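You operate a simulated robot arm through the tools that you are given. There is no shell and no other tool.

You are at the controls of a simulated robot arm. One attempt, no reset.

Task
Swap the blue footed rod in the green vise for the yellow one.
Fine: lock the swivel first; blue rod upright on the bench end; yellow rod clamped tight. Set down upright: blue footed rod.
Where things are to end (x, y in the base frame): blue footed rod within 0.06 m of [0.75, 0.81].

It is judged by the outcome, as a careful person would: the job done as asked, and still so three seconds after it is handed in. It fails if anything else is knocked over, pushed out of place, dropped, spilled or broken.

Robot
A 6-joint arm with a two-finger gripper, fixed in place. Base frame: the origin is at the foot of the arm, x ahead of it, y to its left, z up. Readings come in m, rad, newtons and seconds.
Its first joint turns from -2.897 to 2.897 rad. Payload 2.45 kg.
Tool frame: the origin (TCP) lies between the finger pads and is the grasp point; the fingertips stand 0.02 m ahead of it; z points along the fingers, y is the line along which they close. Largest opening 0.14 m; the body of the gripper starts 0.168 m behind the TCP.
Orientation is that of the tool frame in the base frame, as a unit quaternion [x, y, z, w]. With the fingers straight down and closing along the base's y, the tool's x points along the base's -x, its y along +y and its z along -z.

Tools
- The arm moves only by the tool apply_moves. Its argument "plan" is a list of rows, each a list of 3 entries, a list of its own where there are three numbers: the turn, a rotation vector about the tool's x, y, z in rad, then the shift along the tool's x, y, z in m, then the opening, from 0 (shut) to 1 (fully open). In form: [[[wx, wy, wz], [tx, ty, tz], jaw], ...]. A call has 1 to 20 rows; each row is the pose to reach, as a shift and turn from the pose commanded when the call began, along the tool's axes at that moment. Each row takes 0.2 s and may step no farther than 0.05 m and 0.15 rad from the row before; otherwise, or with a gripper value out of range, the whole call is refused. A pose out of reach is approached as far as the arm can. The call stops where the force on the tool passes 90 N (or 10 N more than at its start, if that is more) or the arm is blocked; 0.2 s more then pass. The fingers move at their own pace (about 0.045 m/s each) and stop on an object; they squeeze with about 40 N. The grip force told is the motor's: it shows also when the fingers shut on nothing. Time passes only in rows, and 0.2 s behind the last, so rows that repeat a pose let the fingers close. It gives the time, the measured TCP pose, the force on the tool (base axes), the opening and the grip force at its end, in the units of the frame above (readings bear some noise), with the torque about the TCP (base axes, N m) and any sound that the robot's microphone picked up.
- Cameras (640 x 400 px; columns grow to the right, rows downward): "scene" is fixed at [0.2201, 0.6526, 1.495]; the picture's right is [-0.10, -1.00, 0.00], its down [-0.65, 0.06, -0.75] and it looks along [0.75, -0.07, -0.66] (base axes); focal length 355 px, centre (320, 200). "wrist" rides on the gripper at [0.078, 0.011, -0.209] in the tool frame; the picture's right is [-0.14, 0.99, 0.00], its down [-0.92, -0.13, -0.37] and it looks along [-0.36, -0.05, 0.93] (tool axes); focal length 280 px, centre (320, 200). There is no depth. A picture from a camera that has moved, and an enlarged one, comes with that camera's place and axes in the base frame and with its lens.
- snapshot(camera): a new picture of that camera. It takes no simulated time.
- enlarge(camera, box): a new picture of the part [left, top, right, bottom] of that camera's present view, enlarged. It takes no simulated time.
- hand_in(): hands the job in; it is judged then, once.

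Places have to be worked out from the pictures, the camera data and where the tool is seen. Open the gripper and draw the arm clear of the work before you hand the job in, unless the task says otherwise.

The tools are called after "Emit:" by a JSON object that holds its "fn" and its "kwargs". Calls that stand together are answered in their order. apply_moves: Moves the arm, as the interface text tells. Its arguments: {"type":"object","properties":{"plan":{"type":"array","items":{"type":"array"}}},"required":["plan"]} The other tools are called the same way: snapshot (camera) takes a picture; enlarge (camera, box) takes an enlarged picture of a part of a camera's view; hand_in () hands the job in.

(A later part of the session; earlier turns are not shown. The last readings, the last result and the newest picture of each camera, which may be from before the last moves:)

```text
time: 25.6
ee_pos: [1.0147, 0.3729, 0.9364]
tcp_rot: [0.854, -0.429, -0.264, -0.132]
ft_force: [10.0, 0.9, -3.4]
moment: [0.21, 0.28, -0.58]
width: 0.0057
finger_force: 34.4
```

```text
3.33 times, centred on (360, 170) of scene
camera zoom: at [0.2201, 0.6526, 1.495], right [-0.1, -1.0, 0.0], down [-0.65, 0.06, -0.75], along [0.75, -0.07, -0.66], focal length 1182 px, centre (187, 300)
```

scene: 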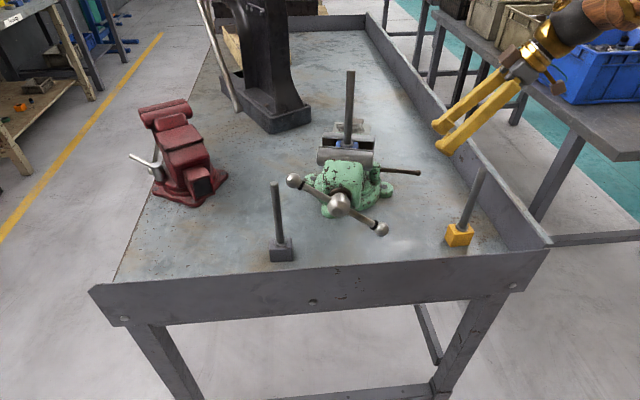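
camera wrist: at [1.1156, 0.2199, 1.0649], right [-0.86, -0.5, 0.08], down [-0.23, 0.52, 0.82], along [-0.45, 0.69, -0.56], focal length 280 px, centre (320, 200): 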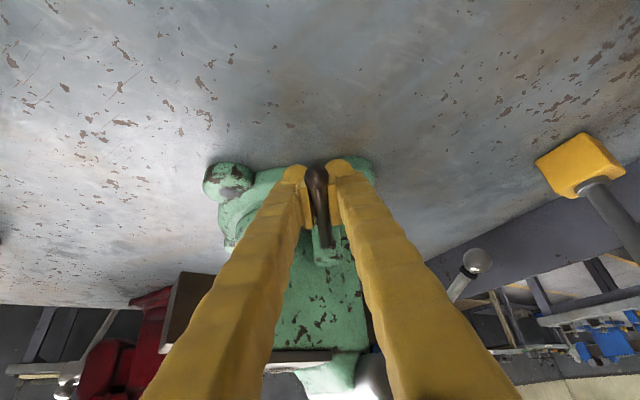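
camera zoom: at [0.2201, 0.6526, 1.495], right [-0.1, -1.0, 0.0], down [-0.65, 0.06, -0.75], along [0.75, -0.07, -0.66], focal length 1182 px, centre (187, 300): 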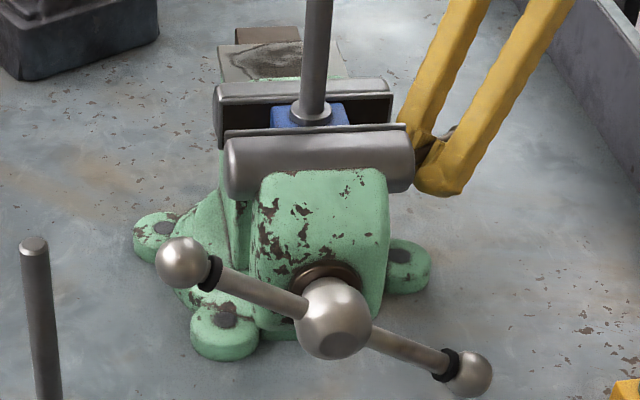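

The lever is following and the vise stays put. I continue counterclockwise.

Emit:
{"fn": "apply_moves", "kwargs": {"plan": [[[-0.034, 0, -0.05], [0.0001, -0.0041, -0.0001], 0], [[-0.068, 0, -0.099], [0.0002, -0.0082, -0.0002], 0], [[-0.102, 0, -0.149], [0.0, -0.0123, 0], 0], [[-0.136, 0, -0.198], [-0.0002, -0.0164, 0.0002], 0]]}}

Emit:
{"fn": "snapshot", "kwargs": {"camera": "wrist"}}

Emit:
{"fn": "enlarge", "kwargs": {"camera": "scene", "box": [290, 110, 430, 230]}}

```text
time: 26.6
ee_pos: [1.0271, 0.3859, 0.9363]
tcp_rot: [0.898, -0.323, -0.28, -0.1]
ft_force: [-4.8, 19.0, -0.5]
moment: [-0.08, 0.19, -0.77]
width: 0.0059
finger_force: 34.3
```

```text
taken
camera wrist: at [1.1616, 0.2594, 1.0648], right [-0.72, -0.69, 0.08], down [-0.34, 0.45, 0.82], along [-0.61, 0.56, -0.56], focal length 280 px, centre (320, 200)
```

wrist: 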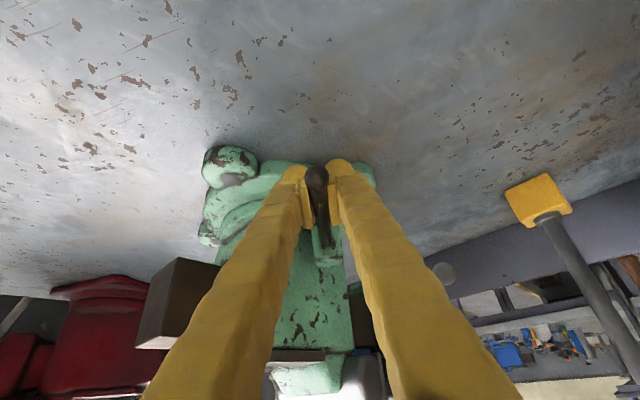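

```text
3.33 times, centred on (360, 170) of scene
camera zoom: at [0.2201, 0.6526, 1.495], right [-0.1, -1.0, 0.0], down [-0.65, 0.06, -0.75], along [0.75, -0.07, -0.66], focal length 1182 px, centre (187, 300)
```

zoom: 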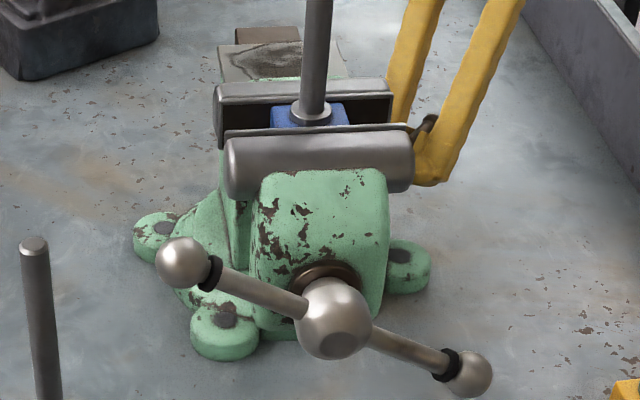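

The lever is about 50° round and the vise is steady. I continue, watching for a stop or a click.

Emit:
{"fn": "apply_moves", "kwargs": {"plan": [[[-0.034, 0, -0.05], [0.0001, -0.0039, 0], 0], [[-0.068, 0, -0.099], [0.0002, -0.0078, -0.0001], 0], [[-0.102, 0, -0.149], [0.0, -0.0118, 0], 0], [[-0.136, 0, -0.198], [-0.0005, -0.0157, 0.0003], 0]]}}

Emit:
{"fn": "snapshot", "kwargs": {"camera": "wrist"}}

Emit:
{"fn": "enlarge", "kwargs": {"camera": "scene", "box": [290, 110, 430, 230]}}

```text
time: 27.6
ee_pos: [1.0358, 0.3922, 0.9372]
tcp_rot: [0.932, -0.215, -0.285, -0.068]
ft_force: [24.0, 12.3, 10.8]
moment: [-0.07, 0.41, -1.47]
width: 0.0083
finger_force: 35.5
out of reach, approached as far as the arm can: row 4
```

```text
taken
camera wrist: at [1.1947, 0.3028, 1.0658], right [-0.54, -0.84, 0.07], down [-0.44, 0.36, 0.82], along [-0.72, 0.41, -0.56], focal length 280 px, centre (320, 200)
```

wrist: 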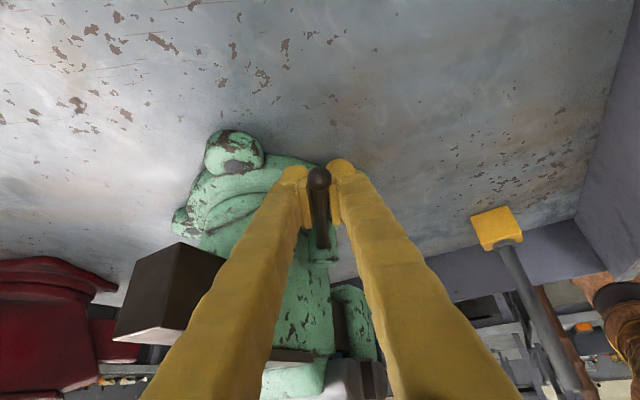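

```text
3.33 times, centred on (360, 170) of scene
camera zoom: at [0.2201, 0.6526, 1.495], right [-0.1, -1.0, 0.0], down [-0.65, 0.06, -0.75], along [0.75, -0.07, -0.66], focal length 1182 px, centre (187, 300)
```

zoom: 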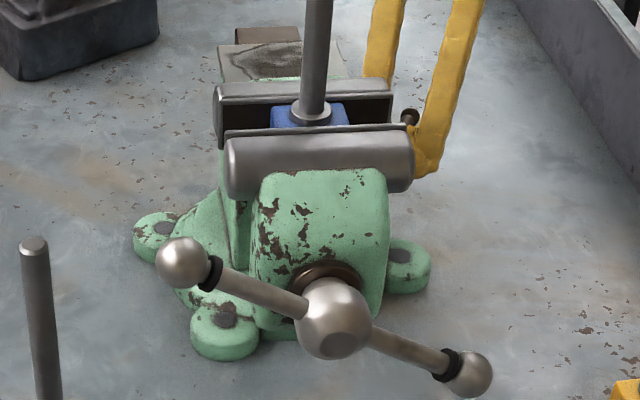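

The arm is near its reach limit and the lever is about 59° round. The vise now resists over 1.5 N m of swivel torque without moving, whereas before it slipped at about 0.8, so the lock is biting. I ease the wrist yaw back and push the lever a bit further along its arc to find its stop.

Emit:
{"fn": "apply_moves", "kwargs": {"plan": [[[0.034, 0, 0.05], [0.0013, -0.001, -0.0009], 0], [[0.068, 0, 0.099], [0.0026, -0.0019, -0.0018], 0], [[0.068, 0, 0.099], [0.0026, -0.0059, -0.0018], 0], [[0.068, 0, 0.099], [0.0026, -0.0099, -0.0018], 0]]}}

Emit:
{"fn": "snapshot", "kwargs": {"camera": "wrist"}}

Emit:
{"fn": "enlarge", "kwargs": {"camera": "scene", "box": [290, 110, 430, 230]}}

```text
time: 28.6
ee_pos: [1.0413, 0.3998, 0.9349]
tcp_rot: [0.916, -0.269, -0.286, -0.082]
ft_force: [-48.1, -33.5, 0.2]
moment: [0.6, -0.43, 0.93]
width: 0.0099
finger_force: 37.4
```

```text
taken
camera wrist: at [1.1898, 0.292, 1.0636], right [-0.63, -0.77, 0.08], down [-0.39, 0.41, 0.82], along [-0.67, 0.49, -0.56], focal length 280 px, centre (320, 200)
```

wrist: 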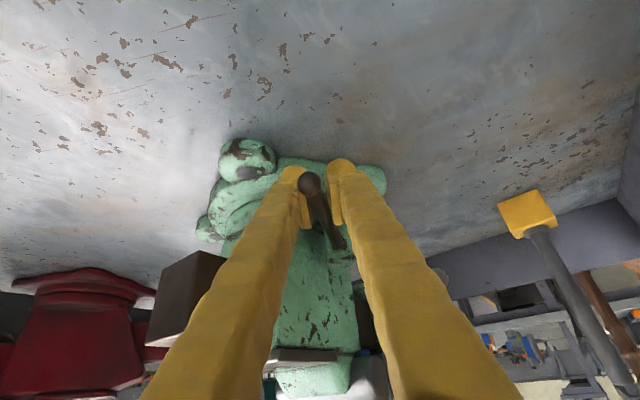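

```text
3.33 times, centred on (360, 170) of scene
camera zoom: at [0.2201, 0.6526, 1.495], right [-0.1, -1.0, 0.0], down [-0.65, 0.06, -0.75], along [0.75, -0.07, -0.66], focal length 1182 px, centre (187, 300)
```

zoom: 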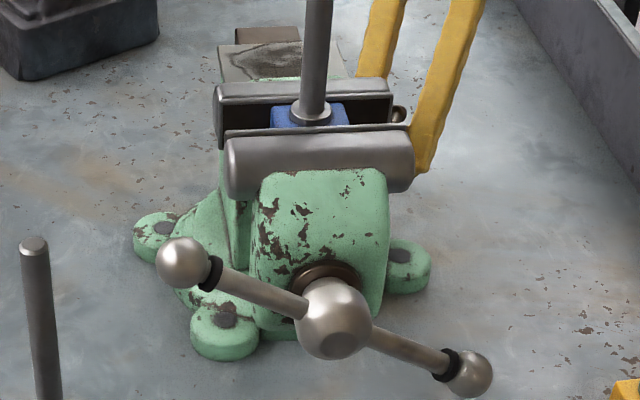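

The lever took about 48 N with roughly 5 N m about the swivel and the vise did not budge, so the swivel is locked with the lever about 65° round. I relax, open slightly and lift straight off the lever.

Emit:
{"fn": "apply_moves", "kwargs": {"plan": [[[0, 0, 0], [0, 0.005, 0], 0.1], [[0, 0, 0], [0, 0.006, 0], 0.25], [[0, 0, 0], [0, 0.006, 0], 0.25], [[0, 0, 0], [-0.0113, 0.006, -0.0165], 0.25], [[0, 0, 0], [-0.0226, 0.006, -0.033], 0.25], [[0, 0, 0], [-0.034, 0.006, -0.0495], 0.25]]}}

Emit:
{"fn": "enlarge", "kwargs": {"camera": "scene", "box": [290, 90, 450, 200]}}

Emit:
{"fn": "snapshot", "kwargs": {"camera": "wrist"}}

```text
time: 30.0
ee_pos: [1.0349, 0.3975, 0.9943]
tcp_rot: [0.917, -0.27, -0.282, -0.083]
ft_force: [0.1, -0.5, -1.0]
moment: [0.02, 0.11, 0.02]
width: 0.0352
finger_force: 0.0
```

```text
3.64 times, centred on (370, 145) of scene
camera zoom: at [0.2201, 0.6526, 1.495], right [-0.1, -1.0, 0.0], down [-0.65, 0.06, -0.75], along [0.75, -0.07, -0.66], focal length 1290 px, centre (138, 400)
```

zoom: 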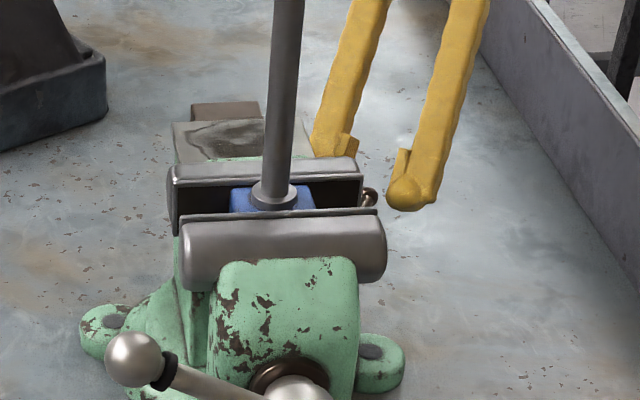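

```text
taken
camera wrist: at [1.1828, 0.2879, 1.1228], right [-0.63, -0.77, 0.08], down [-0.39, 0.41, 0.82], along [-0.67, 0.49, -0.56], focal length 280 px, centre (320, 200)
```

wrist: 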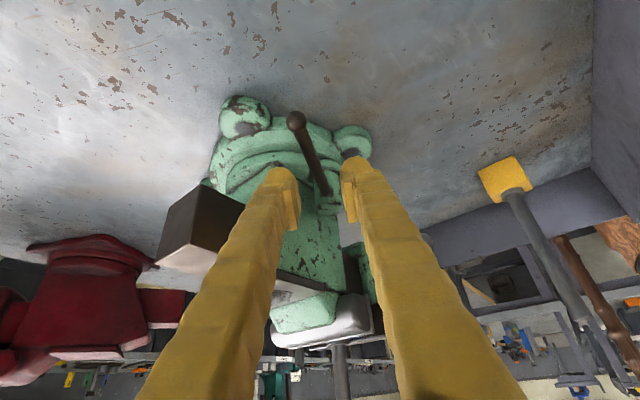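

The fingers are clear and the lever stays put. Now I rise, back away to the right and level the tool.

Emit:
{"fn": "apply_moves", "kwargs": {"plan": [[[0, 0, 0], [-0.0226, 0.0, -0.033], 0.3], [[0, 0.07, 0], [-0.04, 0.03, -0.035], 0.4], [[0, 0.14, 0], [-0.055, 0.06, -0.04], 0.5], [[0, 0.22, 0], [-0.07, 0.09, -0.044], 0.6], [[0, 0.3, 0], [-0.085, 0.12, -0.048], 0.6], [[0, 0.38, 0], [-0.1, 0.15, -0.05], 0.6], [[0, 0.46, 0], [-0.115, 0.18, -0.053], 0.6], [[0, 0.54, 0], [-0.13, 0.2, -0.056], 0.6], [[0, 0.6, 0], [-0.13, 0.2241, -0.0563], 0.6]]}}

Emit:
{"fn": "snapshot", "kwargs": {"camera": "scene"}}

```text
time: 32.0
ee_pos: [0.8542, 0.2513, 1.1161]
tcp_rot: [0.959, -0.282, -0.001, 0.001]
ft_force: [0.5, -0.2, -1.4]
moment: [-0.03, 0.01, 0.01]
width: 0.0838
finger_force: 0.1
out of reach, approached as far as the arm can: row 1
```

```text
taken
```

scene: 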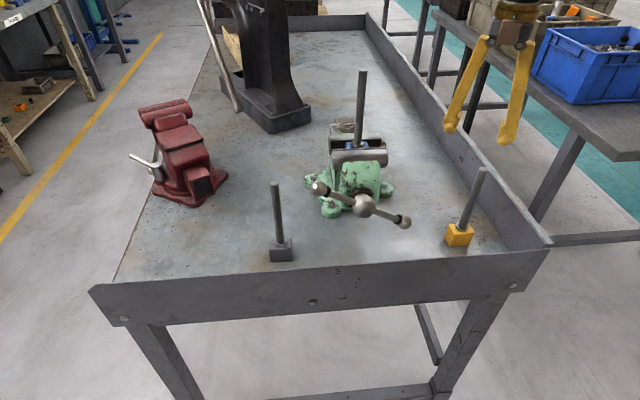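

The vise stands as it did at the start. Before loosening it I want to know what supports the blue foot, so I'll look at the jaws from the right side at a low angle.

Emit:
{"fn": "apply_moves", "kwargs": {"plan": [[[0, 0, 0.143], [0, 0, -0.02], 0.6], [[0, 0, 0.286], [0, 0, -0.04], 0.6], [[0, 0, 0.429], [0, 0, -0.05], 0.6], [[0, 0, 0.572], [0, 0, -0.06], 0.6], [[0, 0, 0.715], [0, 0, -0.06], 0.6], [[0, 0, 0.858], [0, 0, -0.06], 1], [[0, 0, 1.0], [0, 0, -0.06], 1]]}}

Emit:
{"fn": "apply_moves", "kwargs": {"plan": [[[0, -0.14, 0], [0, 0, 0], 1], [[0, -0.28, 0], [0, 0, 0], 1], [[0, -0.42, 0], [0, 0, 0], 1], [[0, -0.56, 0], [0, 0, 0], 1], [[0, -0.7, 0], [0, 0, 0], 1], [[0, -0.84, 0], [0, 0, 0], 1], [[0, -0.95, 0], [0, 0, 0], 1]]}}

Emit:
{"fn": "snapshot", "kwargs": {"camera": "wrist"}}

Emit:
{"fn": "enlarge", "kwargs": {"camera": "wrist", "box": [240, 100, 400, 220]}}

```text
time: 33.6
ee_pos: [0.8542, 0.2505, 1.1757]
tcp_rot: [-0.706, 0.708, 0.001, -0.001]
ft_force: [0.1, -0.4, -0.3]
moment: [0.03, 0.02, 0.01]
width: 0.1365
finger_force: 0.1
```

```text
time: 35.2
ee_pos: [0.8534, 0.2506, 1.1757]
tcp_rot: [-0.628, 0.629, 0.325, 0.323]
ft_force: [0.7, 0.3, 0.8]
moment: [-0.02, 0.01, -0.02]
width: 0.14
finger_force: 0.1
```

```text
taken
camera wrist: at [0.8433, 0.0337, 1.2342], right [-0.99, 0.08, 0.11], down [0.13, 0.23, 0.96], along [0.05, 0.97, -0.24], focal length 280 px, centre (320, 200)
```

wrist: 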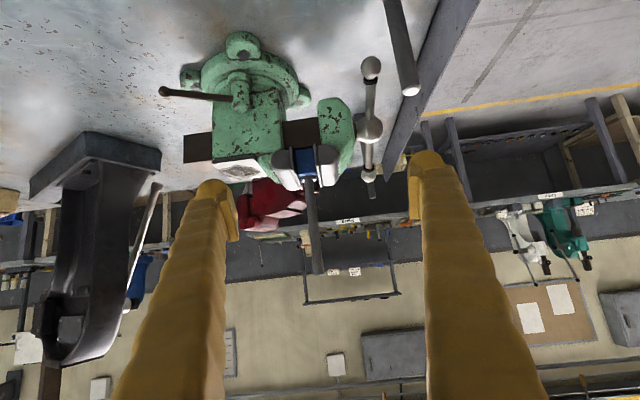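

```text
3.33 times, centred on (320, 160) of wrist
camera zoom: at [0.8433, 0.0337, 1.2342], right [-0.99, 0.08, 0.11], down [0.13, 0.23, 0.96], along [0.05, 0.97, -0.24], focal length 935 px, centre (320, 333)
```

zoom: 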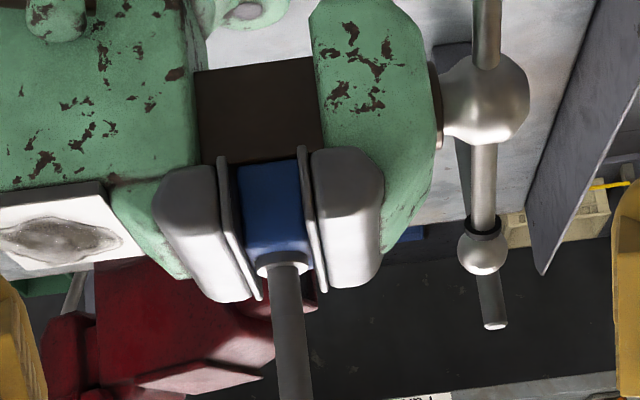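

The foot rests on the slide bar (bottom at z≈1.03), so it should stay standing when the jaws loosen. The lever now points to +x, locked. I level the tool, rise and go to the front of the vise to look at the screw handle.

Emit:
{"fn": "apply_moves", "kwargs": {"plan": [[[0, 0.14, 0], [0, 0, 0], 1], [[0, 0.28, 0], [0, 0, 0], 1], [[0, 0.42, 0], [0, 0, 0], 1], [[0, 0.56, 0], [0, 0, 0], 1], [[0, 0.7, 0], [0, 0, 0], 1], [[0, 0.84, 0], [0, 0, 0], 1], [[0, 0.95, 0], [0, 0, 0], 1]]}}

Emit:
{"fn": "apply_moves", "kwargs": {"plan": [[[0, 0, 0.143], [-0.01, 0.012, -0.03], 1], [[0, 0, 0.286], [-0.03, 0.024, -0.06], 1], [[0, 0, 0.429], [-0.055, 0.036, -0.085], 1], [[0, 0, 0.572], [-0.08, 0.05, -0.11], 1], [[0, 0, 0.715], [-0.11, 0.063, -0.13], 1], [[0, 0, 0.858], [-0.14, 0.077, -0.144], 1], [[0, 0, 1.0], [-0.17, 0.09, -0.144], 1], [[0, 0, 1.143], [-0.2, 0.105, -0.144], 0.6], [[0, 0, 1.286], [-0.225, 0.12, -0.144], 0.3], [[0, 0, 1.429], [-0.25, 0.133, -0.144], 0], [[0, 0, 1.571], [-0.27, 0.133, -0.144], 0]]}}

Emit:
{"fn": "snapshot", "kwargs": {"camera": "wrist"}}

Emit:
{"fn": "enlarge", "kwargs": {"camera": "scene", "box": [290, 110, 430, 230]}}

```text
time: 36.8
ee_pos: [0.8548, 0.2493, 1.1764]
tcp_rot: [-0.707, 0.708, 0.0, -0.001]
ft_force: [-0.2, 0.4, 0.4]
moment: [0.02, -0.03, 0.0]
width: 0.14
finger_force: 0.0
```

```text
time: 39.2
ee_pos: [0.7209, 0.5211, 1.3193]
tcp_rot: [0.002, 1.0, -0.001, 0.0]
ft_force: [-0.5, -0.7, 0.2]
moment: [0.0, 0.06, -0.02]
width: 0.054
finger_force: 0.1
```

```text
taken
camera wrist: at [0.6436, 0.5317, 1.5297], right [0.14, 0.99, 0.0], down [0.92, -0.13, 0.37], along [0.36, -0.05, -0.93], focal length 280 px, centre (320, 200)
```

wrist: 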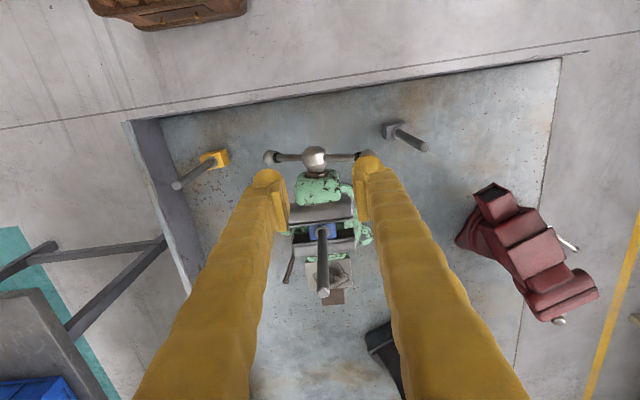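

```text
3.33 times, centred on (360, 170) of scene
camera zoom: at [0.2201, 0.6526, 1.495], right [-0.1, -1.0, 0.0], down [-0.65, 0.06, -0.75], along [0.75, -0.07, -0.66], focal length 1182 px, centre (187, 300)
```

zoom: 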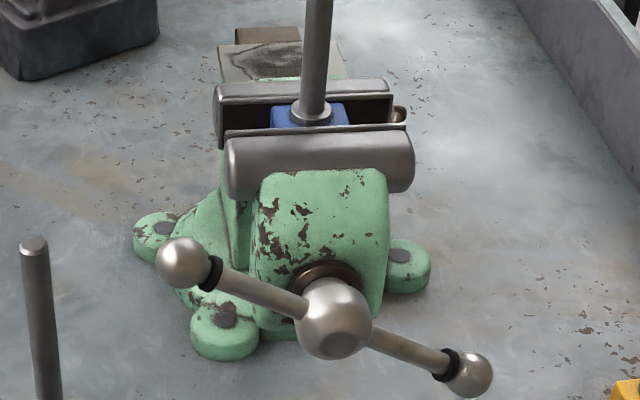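

From both views, the hub is at about (0.760, 0.506, 0.997), the handle arm is about 0.11 m long, and the left arm is raised about 31°. I close the fingers and come down above the left arm to press it down, which is counterclockwise from the front and so should loosen.

Emit:
{"fn": "apply_moves", "kwargs": {"plan": [[[0, 0, 0], [-0.013, 0.018, 0.03], 0], [[0, 0, 0], [-0.026, 0.036, 0.07], 0], [[0, 0, 0], [-0.039, 0.054, 0.115], 0], [[0, 0, 0], [-0.039, 0.054, 0.16], 0], [[0, 0, 0], [-0.039, 0.054, 0.2], 0], [[0, 0, 0], [-0.039, 0.054, 0.225], 0]]}}

Emit:
{"fn": "enlarge", "kwargs": {"camera": "scene", "box": [270, 90, 450, 240]}}

Emit:
{"fn": "snapshot", "kwargs": {"camera": "wrist"}}

```text
refused: row 3 steps farther than a row can; nothing moved
```

```text
2.67 times, centred on (360, 165) of scene
camera zoom: at [0.2201, 0.6526, 1.495], right [-0.1, -1.0, 0.0], down [-0.65, 0.06, -0.75], along [0.75, -0.07, -0.66], focal length 946 px, centre (213, 293)
```

zoom: 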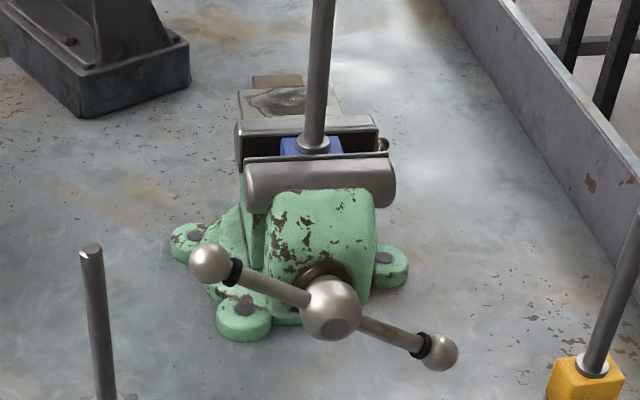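

```text
taken
camera wrist: at [0.6436, 0.5317, 1.5297], right [0.14, 0.99, 0.0], down [0.92, -0.13, 0.37], along [0.36, -0.05, -0.93], focal length 280 px, centre (320, 200)
```

wrist: 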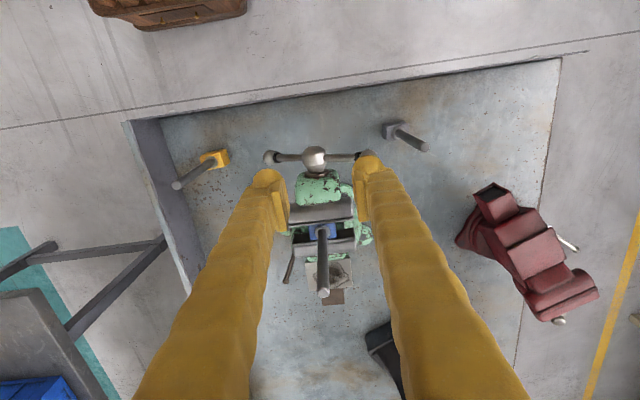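

That call was refused because one row stepped too far. I resend it with smaller steps.

Emit:
{"fn": "apply_moves", "kwargs": {"plan": [[[0, 0, 0], [-0.013, 0.018, 0.02], 0], [[0, 0, 0], [-0.026, 0.036, 0.05], 0], [[0, 0, 0], [-0.039, 0.054, 0.085], 0], [[0, 0, 0], [-0.039, 0.054, 0.125], 0], [[0, 0, 0], [-0.039, 0.054, 0.165], 0], [[0, 0, 0], [-0.039, 0.054, 0.2], 0], [[0, 0, 0], [-0.039, 0.054, 0.225], 0]]}}

Emit:
{"fn": "enlarge", "kwargs": {"camera": "scene", "box": [270, 90, 450, 240]}}

Emit:
{"fn": "snapshot", "kwargs": {"camera": "wrist"}}

```text
time: 40.8
ee_pos: [0.7589, 0.572, 1.0937]
tcp_rot: [0.0, 1.0, 0.0, -0.001]
ft_force: [-0.4, 0.1, 0.1]
moment: [-0.01, 0.03, -0.02]
width: 0.0
finger_force: 29.6
```

```text
2.67 times, centred on (360, 165) of scene
camera zoom: at [0.2201, 0.6526, 1.495], right [-0.1, -1.0, 0.0], down [-0.65, 0.06, -0.75], along [0.75, -0.07, -0.66], focal length 946 px, centre (213, 293)
```

zoom: 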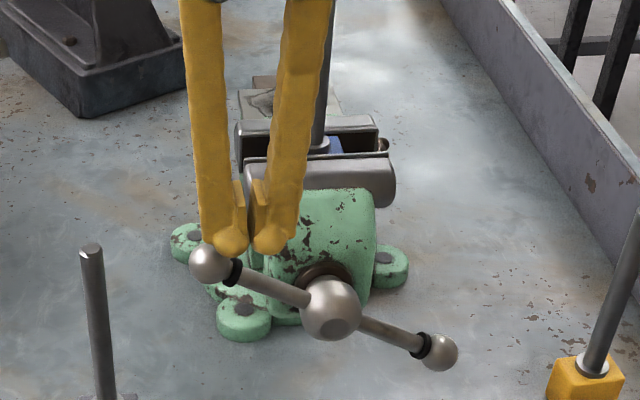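

```text
taken
camera wrist: at [0.682, 0.583, 1.3034], right [0.14, 0.99, 0.0], down [0.92, -0.13, 0.37], along [0.36, -0.05, -0.93], focal length 280 px, centre (320, 200)
```

wrist: 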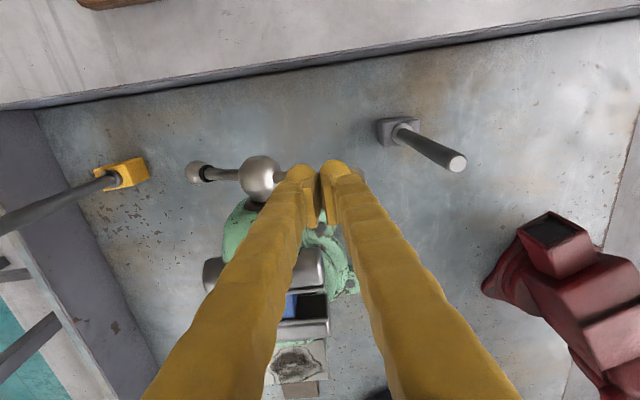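

The closed fingertips are just above the left arm. I press down slowly and watch the force.

Emit:
{"fn": "apply_moves", "kwargs": {"plan": [[[0, 0, 0], [0, -0.002, 0.012], 0], [[0, 0, 0], [0, -0.002, 0.024], 0], [[0, 0, 0], [0, -0.002, 0.034], 0], [[0, 0, 0], [0, -0.002, 0.044], 0], [[0, 0, 0], [0, -0.002, 0.054], 0], [[0, 0, 0], [0, -0.002, 0.064], 0], [[0, 0, 0], [0, -0.002, 0.074], 0]]}}

Emit:
{"fn": "enlarge", "kwargs": {"camera": "scene", "box": [270, 90, 450, 240]}}

```text
time: 42.4
ee_pos: [0.7591, 0.5722, 1.0199]
tcp_rot: [0.0, 1.0, -0.001, -0.002]
ft_force: [-0.2, 2.1, 6.3]
moment: [-0.03, 0.02, 0.02]
width: 0.0
finger_force: 29.0
```

```text
2.67 times, centred on (360, 165) of scene
camera zoom: at [0.2201, 0.6526, 1.495], right [-0.1, -1.0, 0.0], down [-0.65, 0.06, -0.75], along [0.75, -0.07, -0.66], focal length 946 px, centre (213, 293)
```

zoom: 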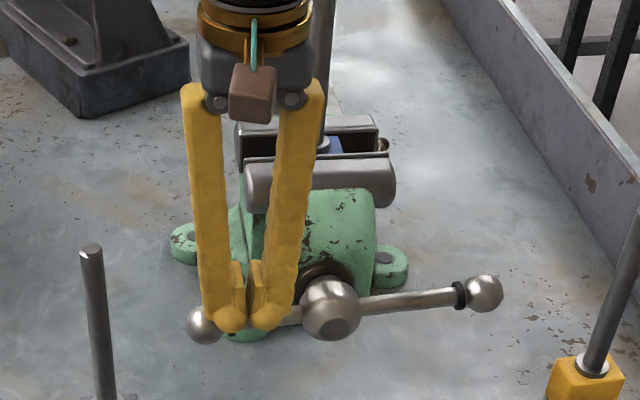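

The handle turned easily (6 N). I continue pressing the left arm down to about -40°.

Emit:
{"fn": "apply_moves", "kwargs": {"plan": [[[0, 0, 0], [0, 0, 0.01], 0], [[0, 0, 0], [0, -0.001, 0.02], 0], [[0, 0, 0], [0, -0.003, 0.03], 0], [[0, 0, 0], [0, -0.006, 0.04], 0], [[0, 0, 0], [0, -0.01, 0.05], 0], [[0, 0, 0], [0, -0.013, 0.056], 0]]}}

Emit:
{"fn": "enlarge", "kwargs": {"camera": "scene", "box": [270, 90, 450, 240]}}

Emit:
{"fn": "snapshot", "kwargs": {"camera": "wrist"}}

```text
time: 43.8
ee_pos: [0.7608, 0.5583, 0.9641]
tcp_rot: [0.001, 1.0, -0.001, -0.001]
ft_force: [-3.0, 3.7, 1.1]
moment: [0.0, 0.06, -0.08]
width: 0.0002
finger_force: 29.4
```

```text
2.67 times, centred on (360, 165) of scene
camera zoom: at [0.2201, 0.6526, 1.495], right [-0.1, -1.0, 0.0], down [-0.65, 0.06, -0.75], along [0.75, -0.07, -0.66], focal length 946 px, centre (213, 293)
```

zoom: 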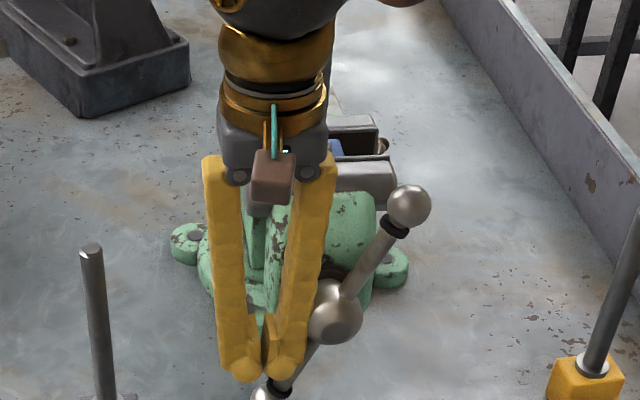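

```text
taken
camera wrist: at [0.6824, 0.5691, 1.1738], right [0.14, 0.99, 0.0], down [0.92, -0.13, 0.37], along [0.36, -0.05, -0.93], focal length 280 px, centre (320, 200)
```

wrist: 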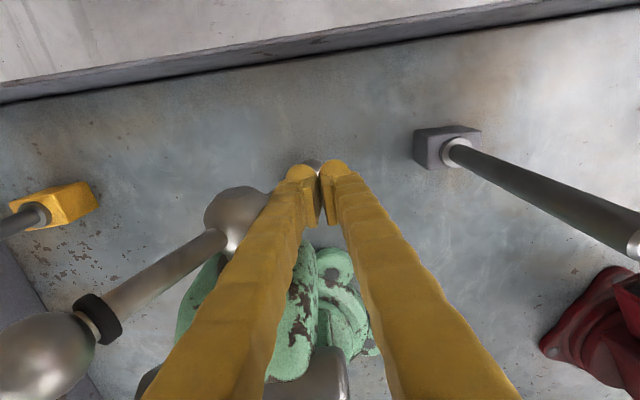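

The handle has turned about 95° counterclockwise so far; its right arm is now up. I rise clear and inspect the jaw gap.

Emit:
{"fn": "apply_moves", "kwargs": {"plan": [[[0, 0, 0], [0, 0.015, -0.03], 0], [[0, 0, 0], [0, 0.03, -0.07], 0], [[0, 0, 0], [0, 0.04, -0.11], 0], [[0, 0, 0], [0, 0.05, -0.15], 0], [[0, 0, 0], [0.02, 0.06, -0.19], 0], [[0, 0, 0], [0.03, 0.07, -0.23], 0], [[0, 0, 0], [0.04, 0.08, -0.27], 0]]}}

Emit:
{"fn": "enlarge", "kwargs": {"camera": "scene", "box": [310, 110, 430, 230]}}

Emit:
{"fn": "snapshot", "kwargs": {"camera": "wrist"}}

```text
time: 45.4
ee_pos: [0.7198, 0.6378, 1.2352]
tcp_rot: [0.0, 1.0, -0.002, -0.001]
ft_force: [1.1, -0.4, -0.4]
moment: [0.04, 0.01, 0.01]
width: 0.0
finger_force: 29.0
```

```text
3.33 times, centred on (370, 170) of scene
camera zoom: at [0.2201, 0.6526, 1.495], right [-0.1, -1.0, 0.0], down [-0.65, 0.06, -0.75], along [0.75, -0.07, -0.66], focal length 1182 px, centre (153, 300)
```

zoom: 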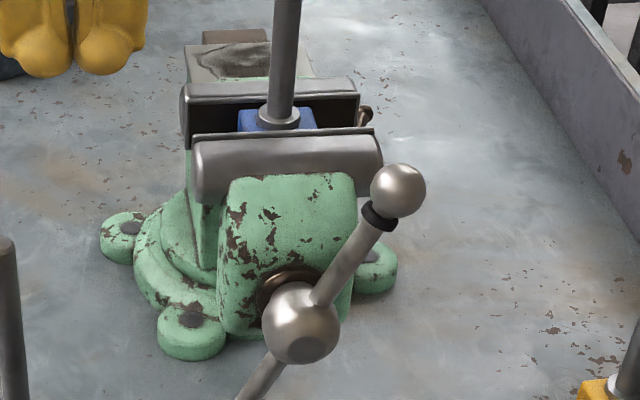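

```text
taken
camera wrist: at [0.6429, 0.6499, 1.4445], right [0.14, 0.99, 0.0], down [0.92, -0.13, 0.37], along [0.36, -0.05, -0.93], focal length 280 px, centre (320, 200)
```

wrist: 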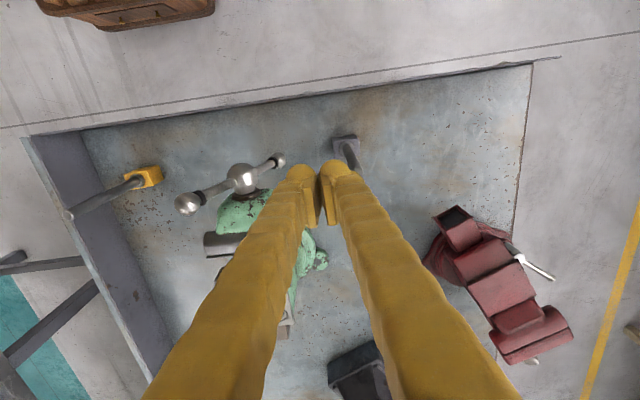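

The front jaw has moved out by roughly 3–5 mm. I go above with open fingers to look straight down into the jaw gap.

Emit:
{"fn": "apply_moves", "kwargs": {"plan": [[[0, 0, 0], [0, -0.04, -0.025], 0.4], [[0, 0, 0], [0, -0.08, -0.06], 0.8], [[0, 0, 0], [-0.01, -0.12, -0.09], 1], [[0, 0, 0], [-0.02, -0.16, -0.1], 1], [[0, 0, 0], [-0.02, -0.2, -0.1], 1], [[0, 0, 0], [-0.02, -0.22, -0.1], 1]]}}

Emit:
{"fn": "snapshot", "kwargs": {"camera": "wrist"}}

Emit:
{"fn": "enlarge", "kwargs": {"camera": "wrist", "box": [330, 150, 430, 250]}}

```text
refused: row 2 steps farther than a row can; nothing moved
```

```text
taken
camera wrist: at [0.6429, 0.6499, 1.4445], right [0.14, 0.99, 0.0], down [0.92, -0.13, 0.37], along [0.36, -0.05, -0.93], focal length 280 px, centre (320, 200)
```

wrist: 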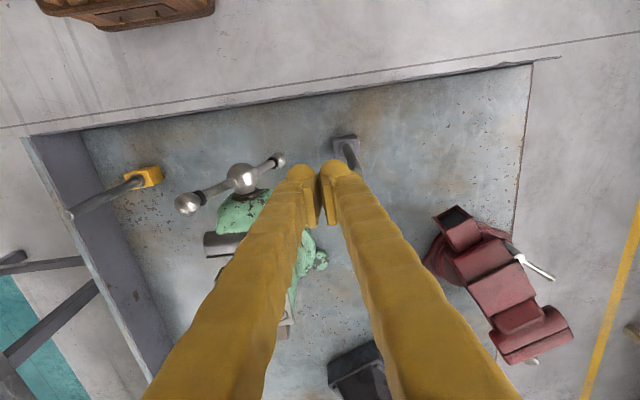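

```text
4.00 times, centred on (380, 200) of wrist
camera zoom: at [0.6429, 0.6499, 1.4445], right [0.14, 0.99, 0.0], down [0.92, -0.13, 0.37], along [0.36, -0.05, -0.93], focal length 1122 px, centre (80, 200)
```

zoom: 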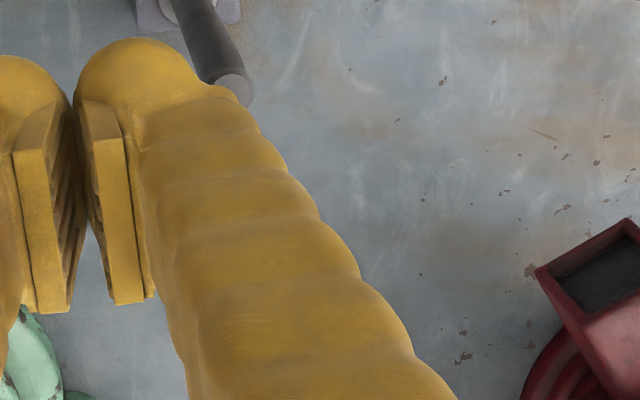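

That call was refused for a step that was too long. I resend it with smaller steps.

Emit:
{"fn": "apply_moves", "kwargs": {"plan": [[[0, 0, 0], [0, -0.02, -0.035], 0.4], [[0, 0, 0], [0, -0.05, -0.07], 0.8], [[0, 0, 0], [-0.005, -0.085, -0.095], 1], [[0, 0, 0], [-0.01, -0.125, -0.1], 1], [[0, 0, 0], [-0.015, -0.165, -0.1], 1], [[0, 0, 0], [-0.02, -0.2, -0.1], 1], [[0, 0, 0], [-0.02, -0.22, -0.1], 1]]}}

Emit:
{"fn": "snapshot", "kwargs": {"camera": "wrist"}}

Emit:
{"fn": "enlarge", "kwargs": {"camera": "wrist", "box": [330, 150, 430, 250]}}

```text
time: 47.0
ee_pos: [0.7413, 0.4196, 1.3346]
tcp_rot: [0.001, 1.0, 0.0, -0.001]
ft_force: [-0.3, -0.3, 0.5]
moment: [0.0, 0.04, 0.02]
width: 0.1389
finger_force: 0.5
```

```text
taken
camera wrist: at [0.6636, 0.4292, 1.5442], right [0.14, 0.99, 0.0], down [0.92, -0.13, 0.37], along [0.36, -0.05, -0.93], focal length 280 px, centre (320, 200)
```

wrist: 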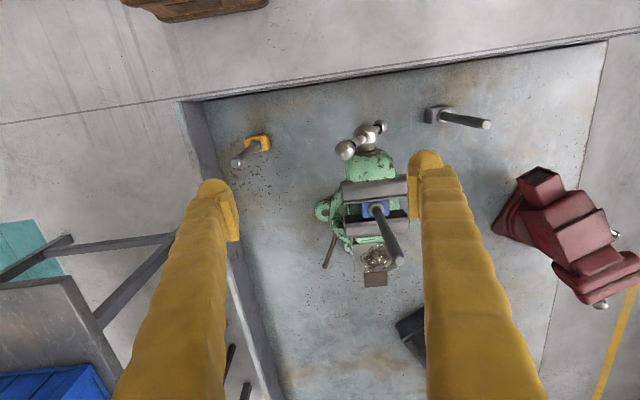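

```text
4.00 times, centred on (380, 200) of wrist
camera zoom: at [0.6636, 0.4292, 1.5442], right [0.14, 0.99, 0.0], down [0.92, -0.13, 0.37], along [0.36, -0.05, -0.93], focal length 1122 px, centre (80, 200)
```

zoom: 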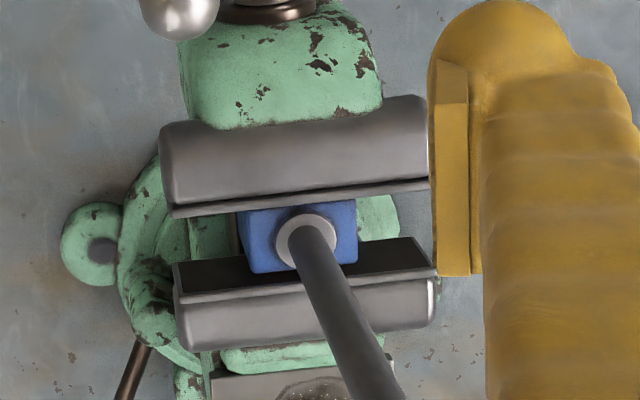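

The foot is loose or nearly so, but I want more clearance for inserting the yellow rod. I close the fingers, come down to the right of the raised arm and sweep it left over the top and down.

Emit:
{"fn": "apply_moves", "kwargs": {"plan": [[[0, 0, 0], [-0.005, -0.005, 0.0], 0], [[0, 0, 0], [-0.01, -0.01, 0.0], 0], [[0, 0, 0], [-0.016, -0.015, 0.02], 0], [[0, 0, 0], [-0.016, -0.015, 0.04], 0], [[0, 0, 0], [-0.016, -0.015, 0.06], 0], [[0, 0, 0], [-0.016, -0.015, 0.08], 0], [[0, 0, 0], [-0.016, -0.015, 0.1], 0], [[0, 0, 0], [-0.016, -0.015, 0.12], 0], [[0, 0, 0], [-0.016, -0.015, 0.16], 0], [[0, 0, 0], [-0.016, -0.015, 0.205], 0], [[0, 0, 0], [-0.016, -0.015, 0.25], 0]]}}

Emit:
{"fn": "enlarge", "kwargs": {"camera": "scene", "box": [290, 100, 450, 240]}}

```text
time: 49.4
ee_pos: [0.7571, 0.4035, 1.0839]
tcp_rot: [0.0, 1.0, 0.0, -0.002]
ft_force: [-1.1, 0.6, 0.1]
moment: [0.02, 0.0, 0.02]
width: 0.0
finger_force: 29.4
```

```text
2.86 times, centred on (370, 170) of scene
camera zoom: at [0.2201, 0.6526, 1.495], right [-0.1, -1.0, 0.0], down [-0.65, 0.06, -0.75], along [0.75, -0.07, -0.66], focal length 1013 px, centre (177, 286)
```

zoom: 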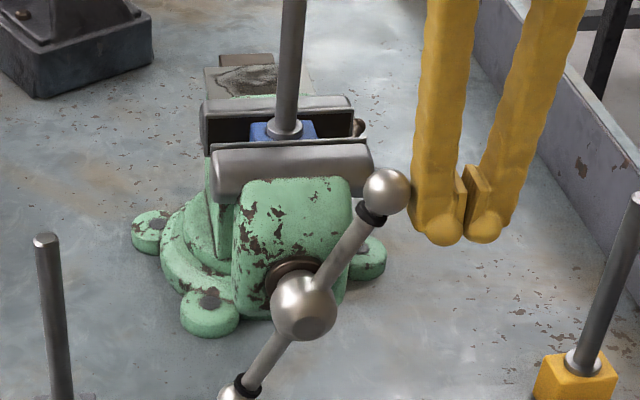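

The fingers are beside the ball. I sweep left over the top, then down.

Emit:
{"fn": "apply_moves", "kwargs": {"plan": [[[0, 0, 0], [0, 0.015, 0], 0], [[0, 0, 0], [0, 0.03, 0], 0], [[0, 0, 0], [0, 0.045, 0], 0], [[0, 0, 0], [0, 0.06, 0], 0], [[0, 0, 0], [0, 0.08, 0], 0], [[0, 0, 0], [0, 0.1, 0], 0], [[0, 0, 0], [0, 0.12, 0], 0], [[0, 0, 0], [0, 0.14, 0.0], 0], [[0, 0, 0], [0, 0.155, 0.01], 0], [[0, 0, 0], [0, 0.16, 0.025], 0], [[0, 0, 0], [0, 0.162, 0.04], 0], [[0, 0, 0], [0, 0.162, 0.055], 0], [[0, 0, 0], [0, 0.162, 0.07], 0], [[0, 0, 0], [0, 0.162, 0.085], 0]]}}

Emit:
{"fn": "enlarge", "kwargs": {"camera": "scene", "box": [290, 100, 450, 240]}}

```text
time: 52.4
ee_pos: [0.7559, 0.5643, 0.9983]
tcp_rot: [0.001, 1.0, -0.001, -0.002]
ft_force: [0.6, -0.2, 0.1]
moment: [0.0, -0.02, -0.01]
width: 0.0001
finger_force: 28.9
```

```text
2.86 times, centred on (370, 170) of scene
camera zoom: at [0.2201, 0.6526, 1.495], right [-0.1, -1.0, 0.0], down [-0.65, 0.06, -0.75], along [0.75, -0.07, -0.66], focal length 1013 px, centre (177, 286)
```

zoom: 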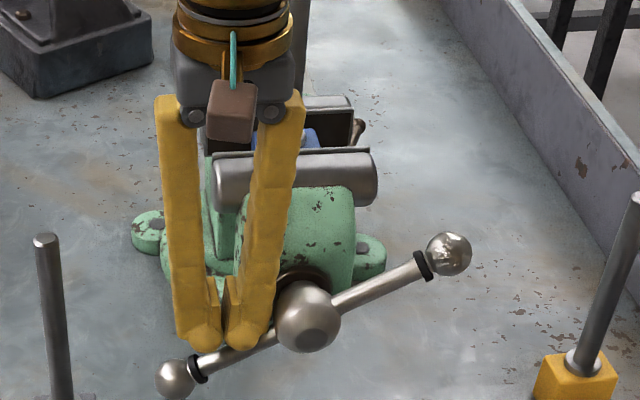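

The handle has turned about 236° in total and the front jaw has visibly moved out. I rise and look into the gap again.

Emit:
{"fn": "apply_moves", "kwargs": {"plan": [[[0, 0, 0], [0, 0.0, -0.04], 0], [[0, 0, 0], [0, 0.0, -0.085], 0.2], [[0, 0, 0], [0.0, 0.0, -0.13], 0.4], [[0, 0, 0], [0.0, 0.0, -0.175], 0.6], [[0, 0, 0], [0.0, 0.0, -0.22], 0.8], [[0, 0, 0], [0.005, -0.02, -0.26], 1], [[0, 0, 0], [0.01, -0.045, -0.3], 1], [[0, 0, 0], [0.015, -0.085, -0.32], 1], [[0, 0, 0], [0.015, -0.125, -0.33], 1], [[0, 0, 0], [0.015, -0.145, -0.335], 1]]}}

Emit:
{"fn": "enlarge", "kwargs": {"camera": "wrist", "box": [330, 120, 430, 250]}}

Emit:
{"fn": "enlarge", "kwargs": {"camera": "scene", "box": [290, 60, 450, 240]}}

```text
time: 54.6
ee_pos: [0.7421, 0.422, 1.3349]
tcp_rot: [0.0, 1.0, -0.001, -0.001]
ft_force: [0.2, 0.0, 0.3]
moment: [0.02, 0.03, 0.0]
width: 0.1399
finger_force: 0.1
```

```text
3.08 times, centred on (380, 185) of wrist
camera zoom: at [0.6641, 0.4319, 1.5449], right [0.14, 0.99, 0.0], down [0.92, -0.13, 0.37], along [0.36, -0.05, -0.93], focal length 863 px, centre (135, 246)
```

zoom: 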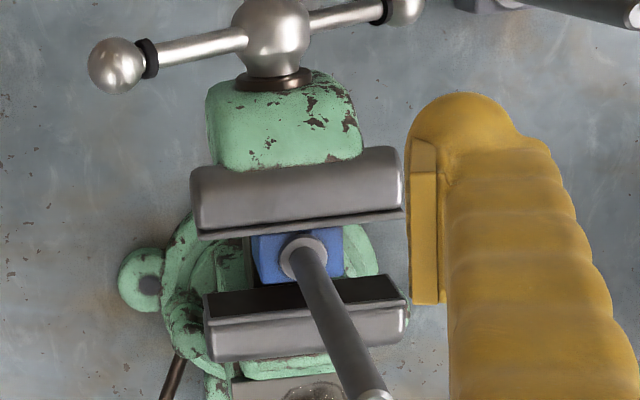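

```text
2.22 times, centred on (370, 150) of scene
camera zoom: at [0.2201, 0.6526, 1.495], right [-0.1, -1.0, 0.0], down [-0.65, 0.06, -0.75], along [0.75, -0.07, -0.66], focal length 788 px, centre (209, 311)
```

zoom: 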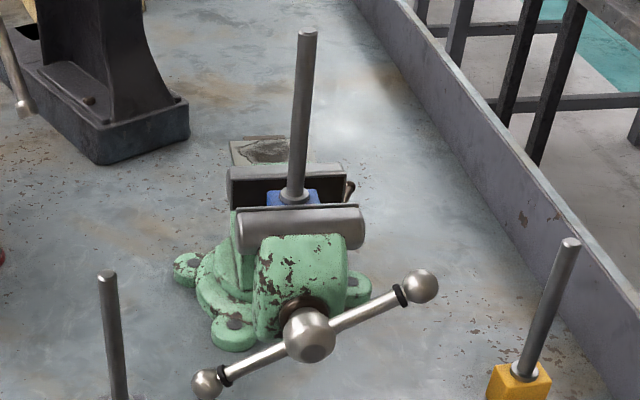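

The jaws are about 18 mm open and the blue rod stands freely on the slide at about (0.866, 0.506), top at z≈1.231. I approach it with the tool turned radially and tilted outward 0.45 rad, because the place spot is far out.

Emit:
{"fn": "apply_moves", "kwargs": {"plan": [[[0, 0, -0.14], [-0.015, 0.01, 0], 0.7], [[0, 0, -0.28], [-0.03, 0.02, 0], 0.6], [[0, 0, -0.41], [-0.045, 0.03, 0], 0.5], [[0, 0, -0.529], [-0.058, 0.038, 0], 0.5]]}}

Emit:
{"fn": "apply_moves", "kwargs": {"plan": [[[0, -0.12, 0], [-0.007, 0.002, 0.0], 0.5], [[0, -0.24, 0], [-0.014, 0.004, 0.015], 0.5], [[0, -0.36, 0], [-0.021, 0.006, 0.035], 0.5], [[0, -0.45, 0], [-0.0282, 0.0067, 0.052], 0.5]]}}

Emit:
{"fn": "snapshot", "kwargs": {"camera": "wrist"}}

Emit:
{"fn": "enlarge", "kwargs": {"camera": "scene", "box": [270, 40, 450, 180]}}

```text
time: 55.6
ee_pos: [0.7997, 0.458, 1.3358]
tcp_rot: [-0.261, 0.965, -0.001, -0.001]
ft_force: [0.1, -0.2, -0.7]
moment: [0.01, -0.04, -0.01]
width: 0.0703
finger_force: 0.1
```

```text
time: 56.6
ee_pos: [0.8198, 0.4794, 1.2819]
tcp_rot: [-0.255, 0.941, 0.058, 0.214]
ft_force: [-0.2, 0.4, 0.8]
moment: [-0.02, 0.0, -0.01]
width: 0.07
finger_force: 0.1
```

```text
taken
camera wrist: at [0.6763, 0.4067, 1.4371], right [-0.39, 0.92, 0.06], down [0.64, 0.23, 0.73], along [0.66, 0.33, -0.68], focal length 280 px, centre (320, 200)
```

wrist: 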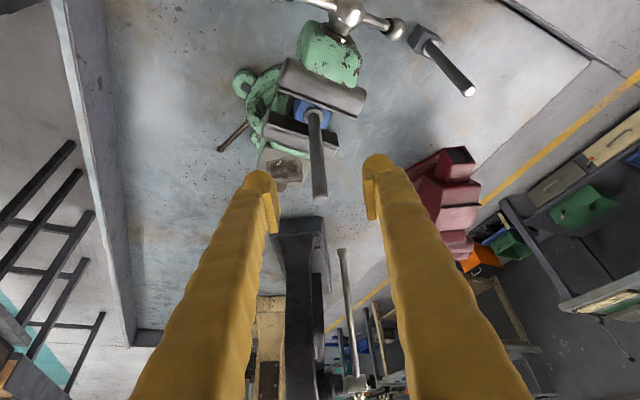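

```text
2.86 times, centred on (360, 110) of scene
camera zoom: at [0.2201, 0.6526, 1.495], right [-0.1, -1.0, 0.0], down [-0.65, 0.06, -0.75], along [0.75, -0.07, -0.66], focal length 1013 px, centre (206, 457)
```

zoom: 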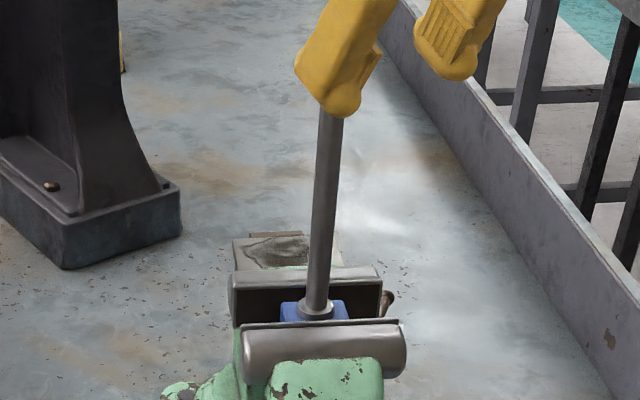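

The rod is centred between the fingers. I advance along the tool axis onto it.

Emit:
{"fn": "apply_moves", "kwargs": {"plan": [[[0, 0, 0], [0, 0, 0.03], 0.5], [[0, 0, 0], [0, 0, 0.06], 0.5], [[0, 0, 0], [0, 0, 0.09], 0.5], [[0, 0, 0], [0, 0, 0.12], 0.5]]}}

Emit:
{"fn": "snapshot", "kwargs": {"camera": "wrist"}}

Emit:
{"fn": "enlarge", "kwargs": {"camera": "scene", "box": [270, 40, 450, 180]}}

```text
time: 57.6
ee_pos: [0.8664, 0.5047, 1.1742]
tcp_rot: [-0.254, 0.941, 0.059, 0.215]
ft_force: [-0.2, -0.7, -0.4]
moment: [-0.02, -0.03, -0.03]
width: 0.0701
finger_force: 0.1
```

```text
taken
camera wrist: at [0.7219, 0.4327, 1.3292], right [-0.39, 0.92, 0.06], down [0.64, 0.23, 0.73], along [0.66, 0.33, -0.68], focal length 280 px, centre (320, 200)
```

wrist: 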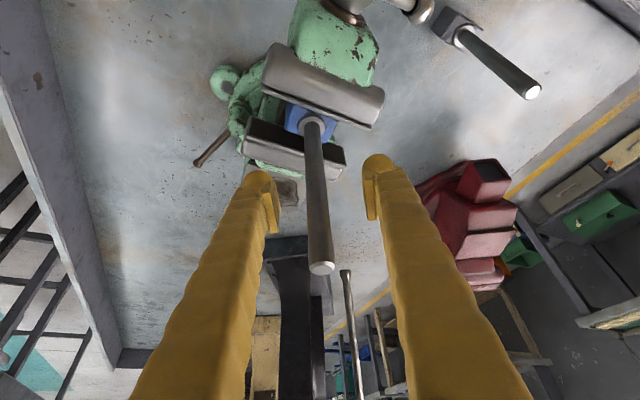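

```text
2.86 times, centred on (360, 110) of scene
camera zoom: at [0.2201, 0.6526, 1.495], right [-0.1, -1.0, 0.0], down [-0.65, 0.06, -0.75], along [0.75, -0.07, -0.66], focal length 1013 px, centre (206, 457)
```

zoom: 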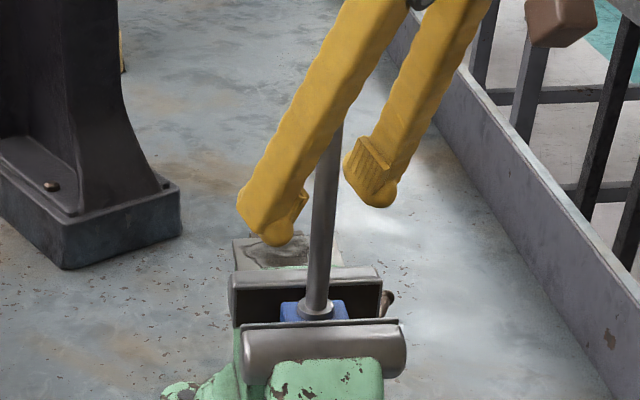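

The rod is well placed between the pads, and a 4 mm lateral correction centres it. I close on it.

Emit:
{"fn": "apply_moves", "kwargs": {"plan": [[[0, 0, 0], [0, -0.003, 0], 0.5], [[0, 0, 0], [0, -0.003, 0], 0.3], [[0, 0, 0], [0, -0.003, 0], 0.2], [[0, 0, 0], [0, -0.003, 0], 0.1], [[0, 0, 0], [0, -0.003, 0], 0.0], [[0, 0, 0], [0, -0.003, 0], 0.0], [[0, 0, 0], [0, -0.003, 0], 0.0]]}}

Emit:
{"fn": "snapshot", "kwargs": {"camera": "wrist"}}

Emit:
{"fn": "enlarge", "kwargs": {"camera": "scene", "box": [270, 40, 450, 180]}}

```text
time: 59.2
ee_pos: [0.8683, 0.5029, 1.175]
tcp_rot: [-0.255, 0.941, 0.058, 0.215]
ft_force: [-0.8, 2.5, -0.8]
moment: [0.05, -0.04, -0.01]
width: 0.0156
finger_force: 39.9
```

```text
taken
camera wrist: at [0.7231, 0.43, 1.3292], right [-0.39, 0.92, 0.06], down [0.64, 0.23, 0.73], along [0.66, 0.33, -0.68], focal length 280 px, centre (320, 200)
```

wrist: 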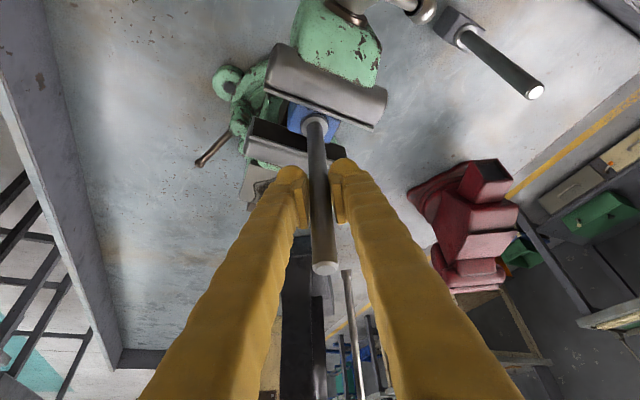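

```text
2.86 times, centred on (360, 110) of scene
camera zoom: at [0.2201, 0.6526, 1.495], right [-0.1, -1.0, 0.0], down [-0.65, 0.06, -0.75], along [0.75, -0.07, -0.66], focal length 1013 px, centre (206, 457)
```

zoom: 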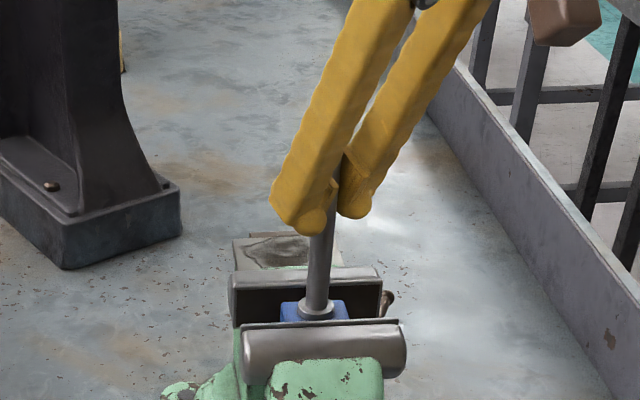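

Gripped at 40 N with a 15.6 mm rod. I lift gently and check the force.

Emit:
{"fn": "apply_moves", "kwargs": {"plan": [[[0, 0, 0], [-0.0022, 0, -0.0045], 0], [[0, 0, 0], [-0.0068, -0.002, -0.0085], 0], [[0, 0, 0], [-0.011, -0.002, -0.0175], 0]]}}

Emit:
{"fn": "enlarge", "kwargs": {"camera": "scene", "box": [310, 80, 430, 180]}}

```text
time: 60.0
ee_pos: [0.8699, 0.5015, 1.1939]
tcp_rot: [-0.255, 0.941, 0.058, 0.215]
ft_force: [-1.0, -0.7, -8.3]
moment: [0.01, -0.03, -0.01]
width: 0.0158
finger_force: 40.6
```

```text
4.00 times, centred on (370, 130) of scene
camera zoom: at [0.2201, 0.6526, 1.495], right [-0.1, -1.0, 0.0], down [-0.65, 0.06, -0.75], along [0.75, -0.07, -0.66], focal length 1419 px, centre (120, 480)
```

zoom: 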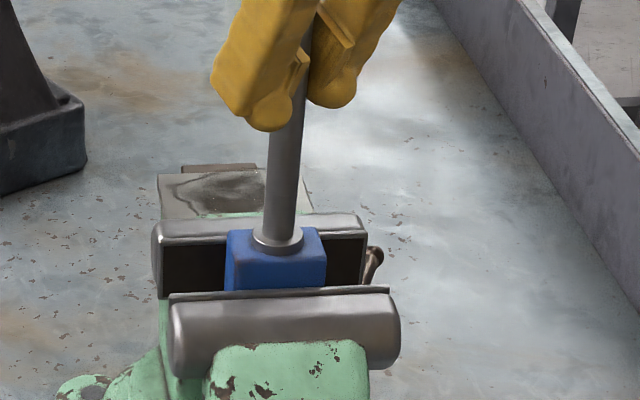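

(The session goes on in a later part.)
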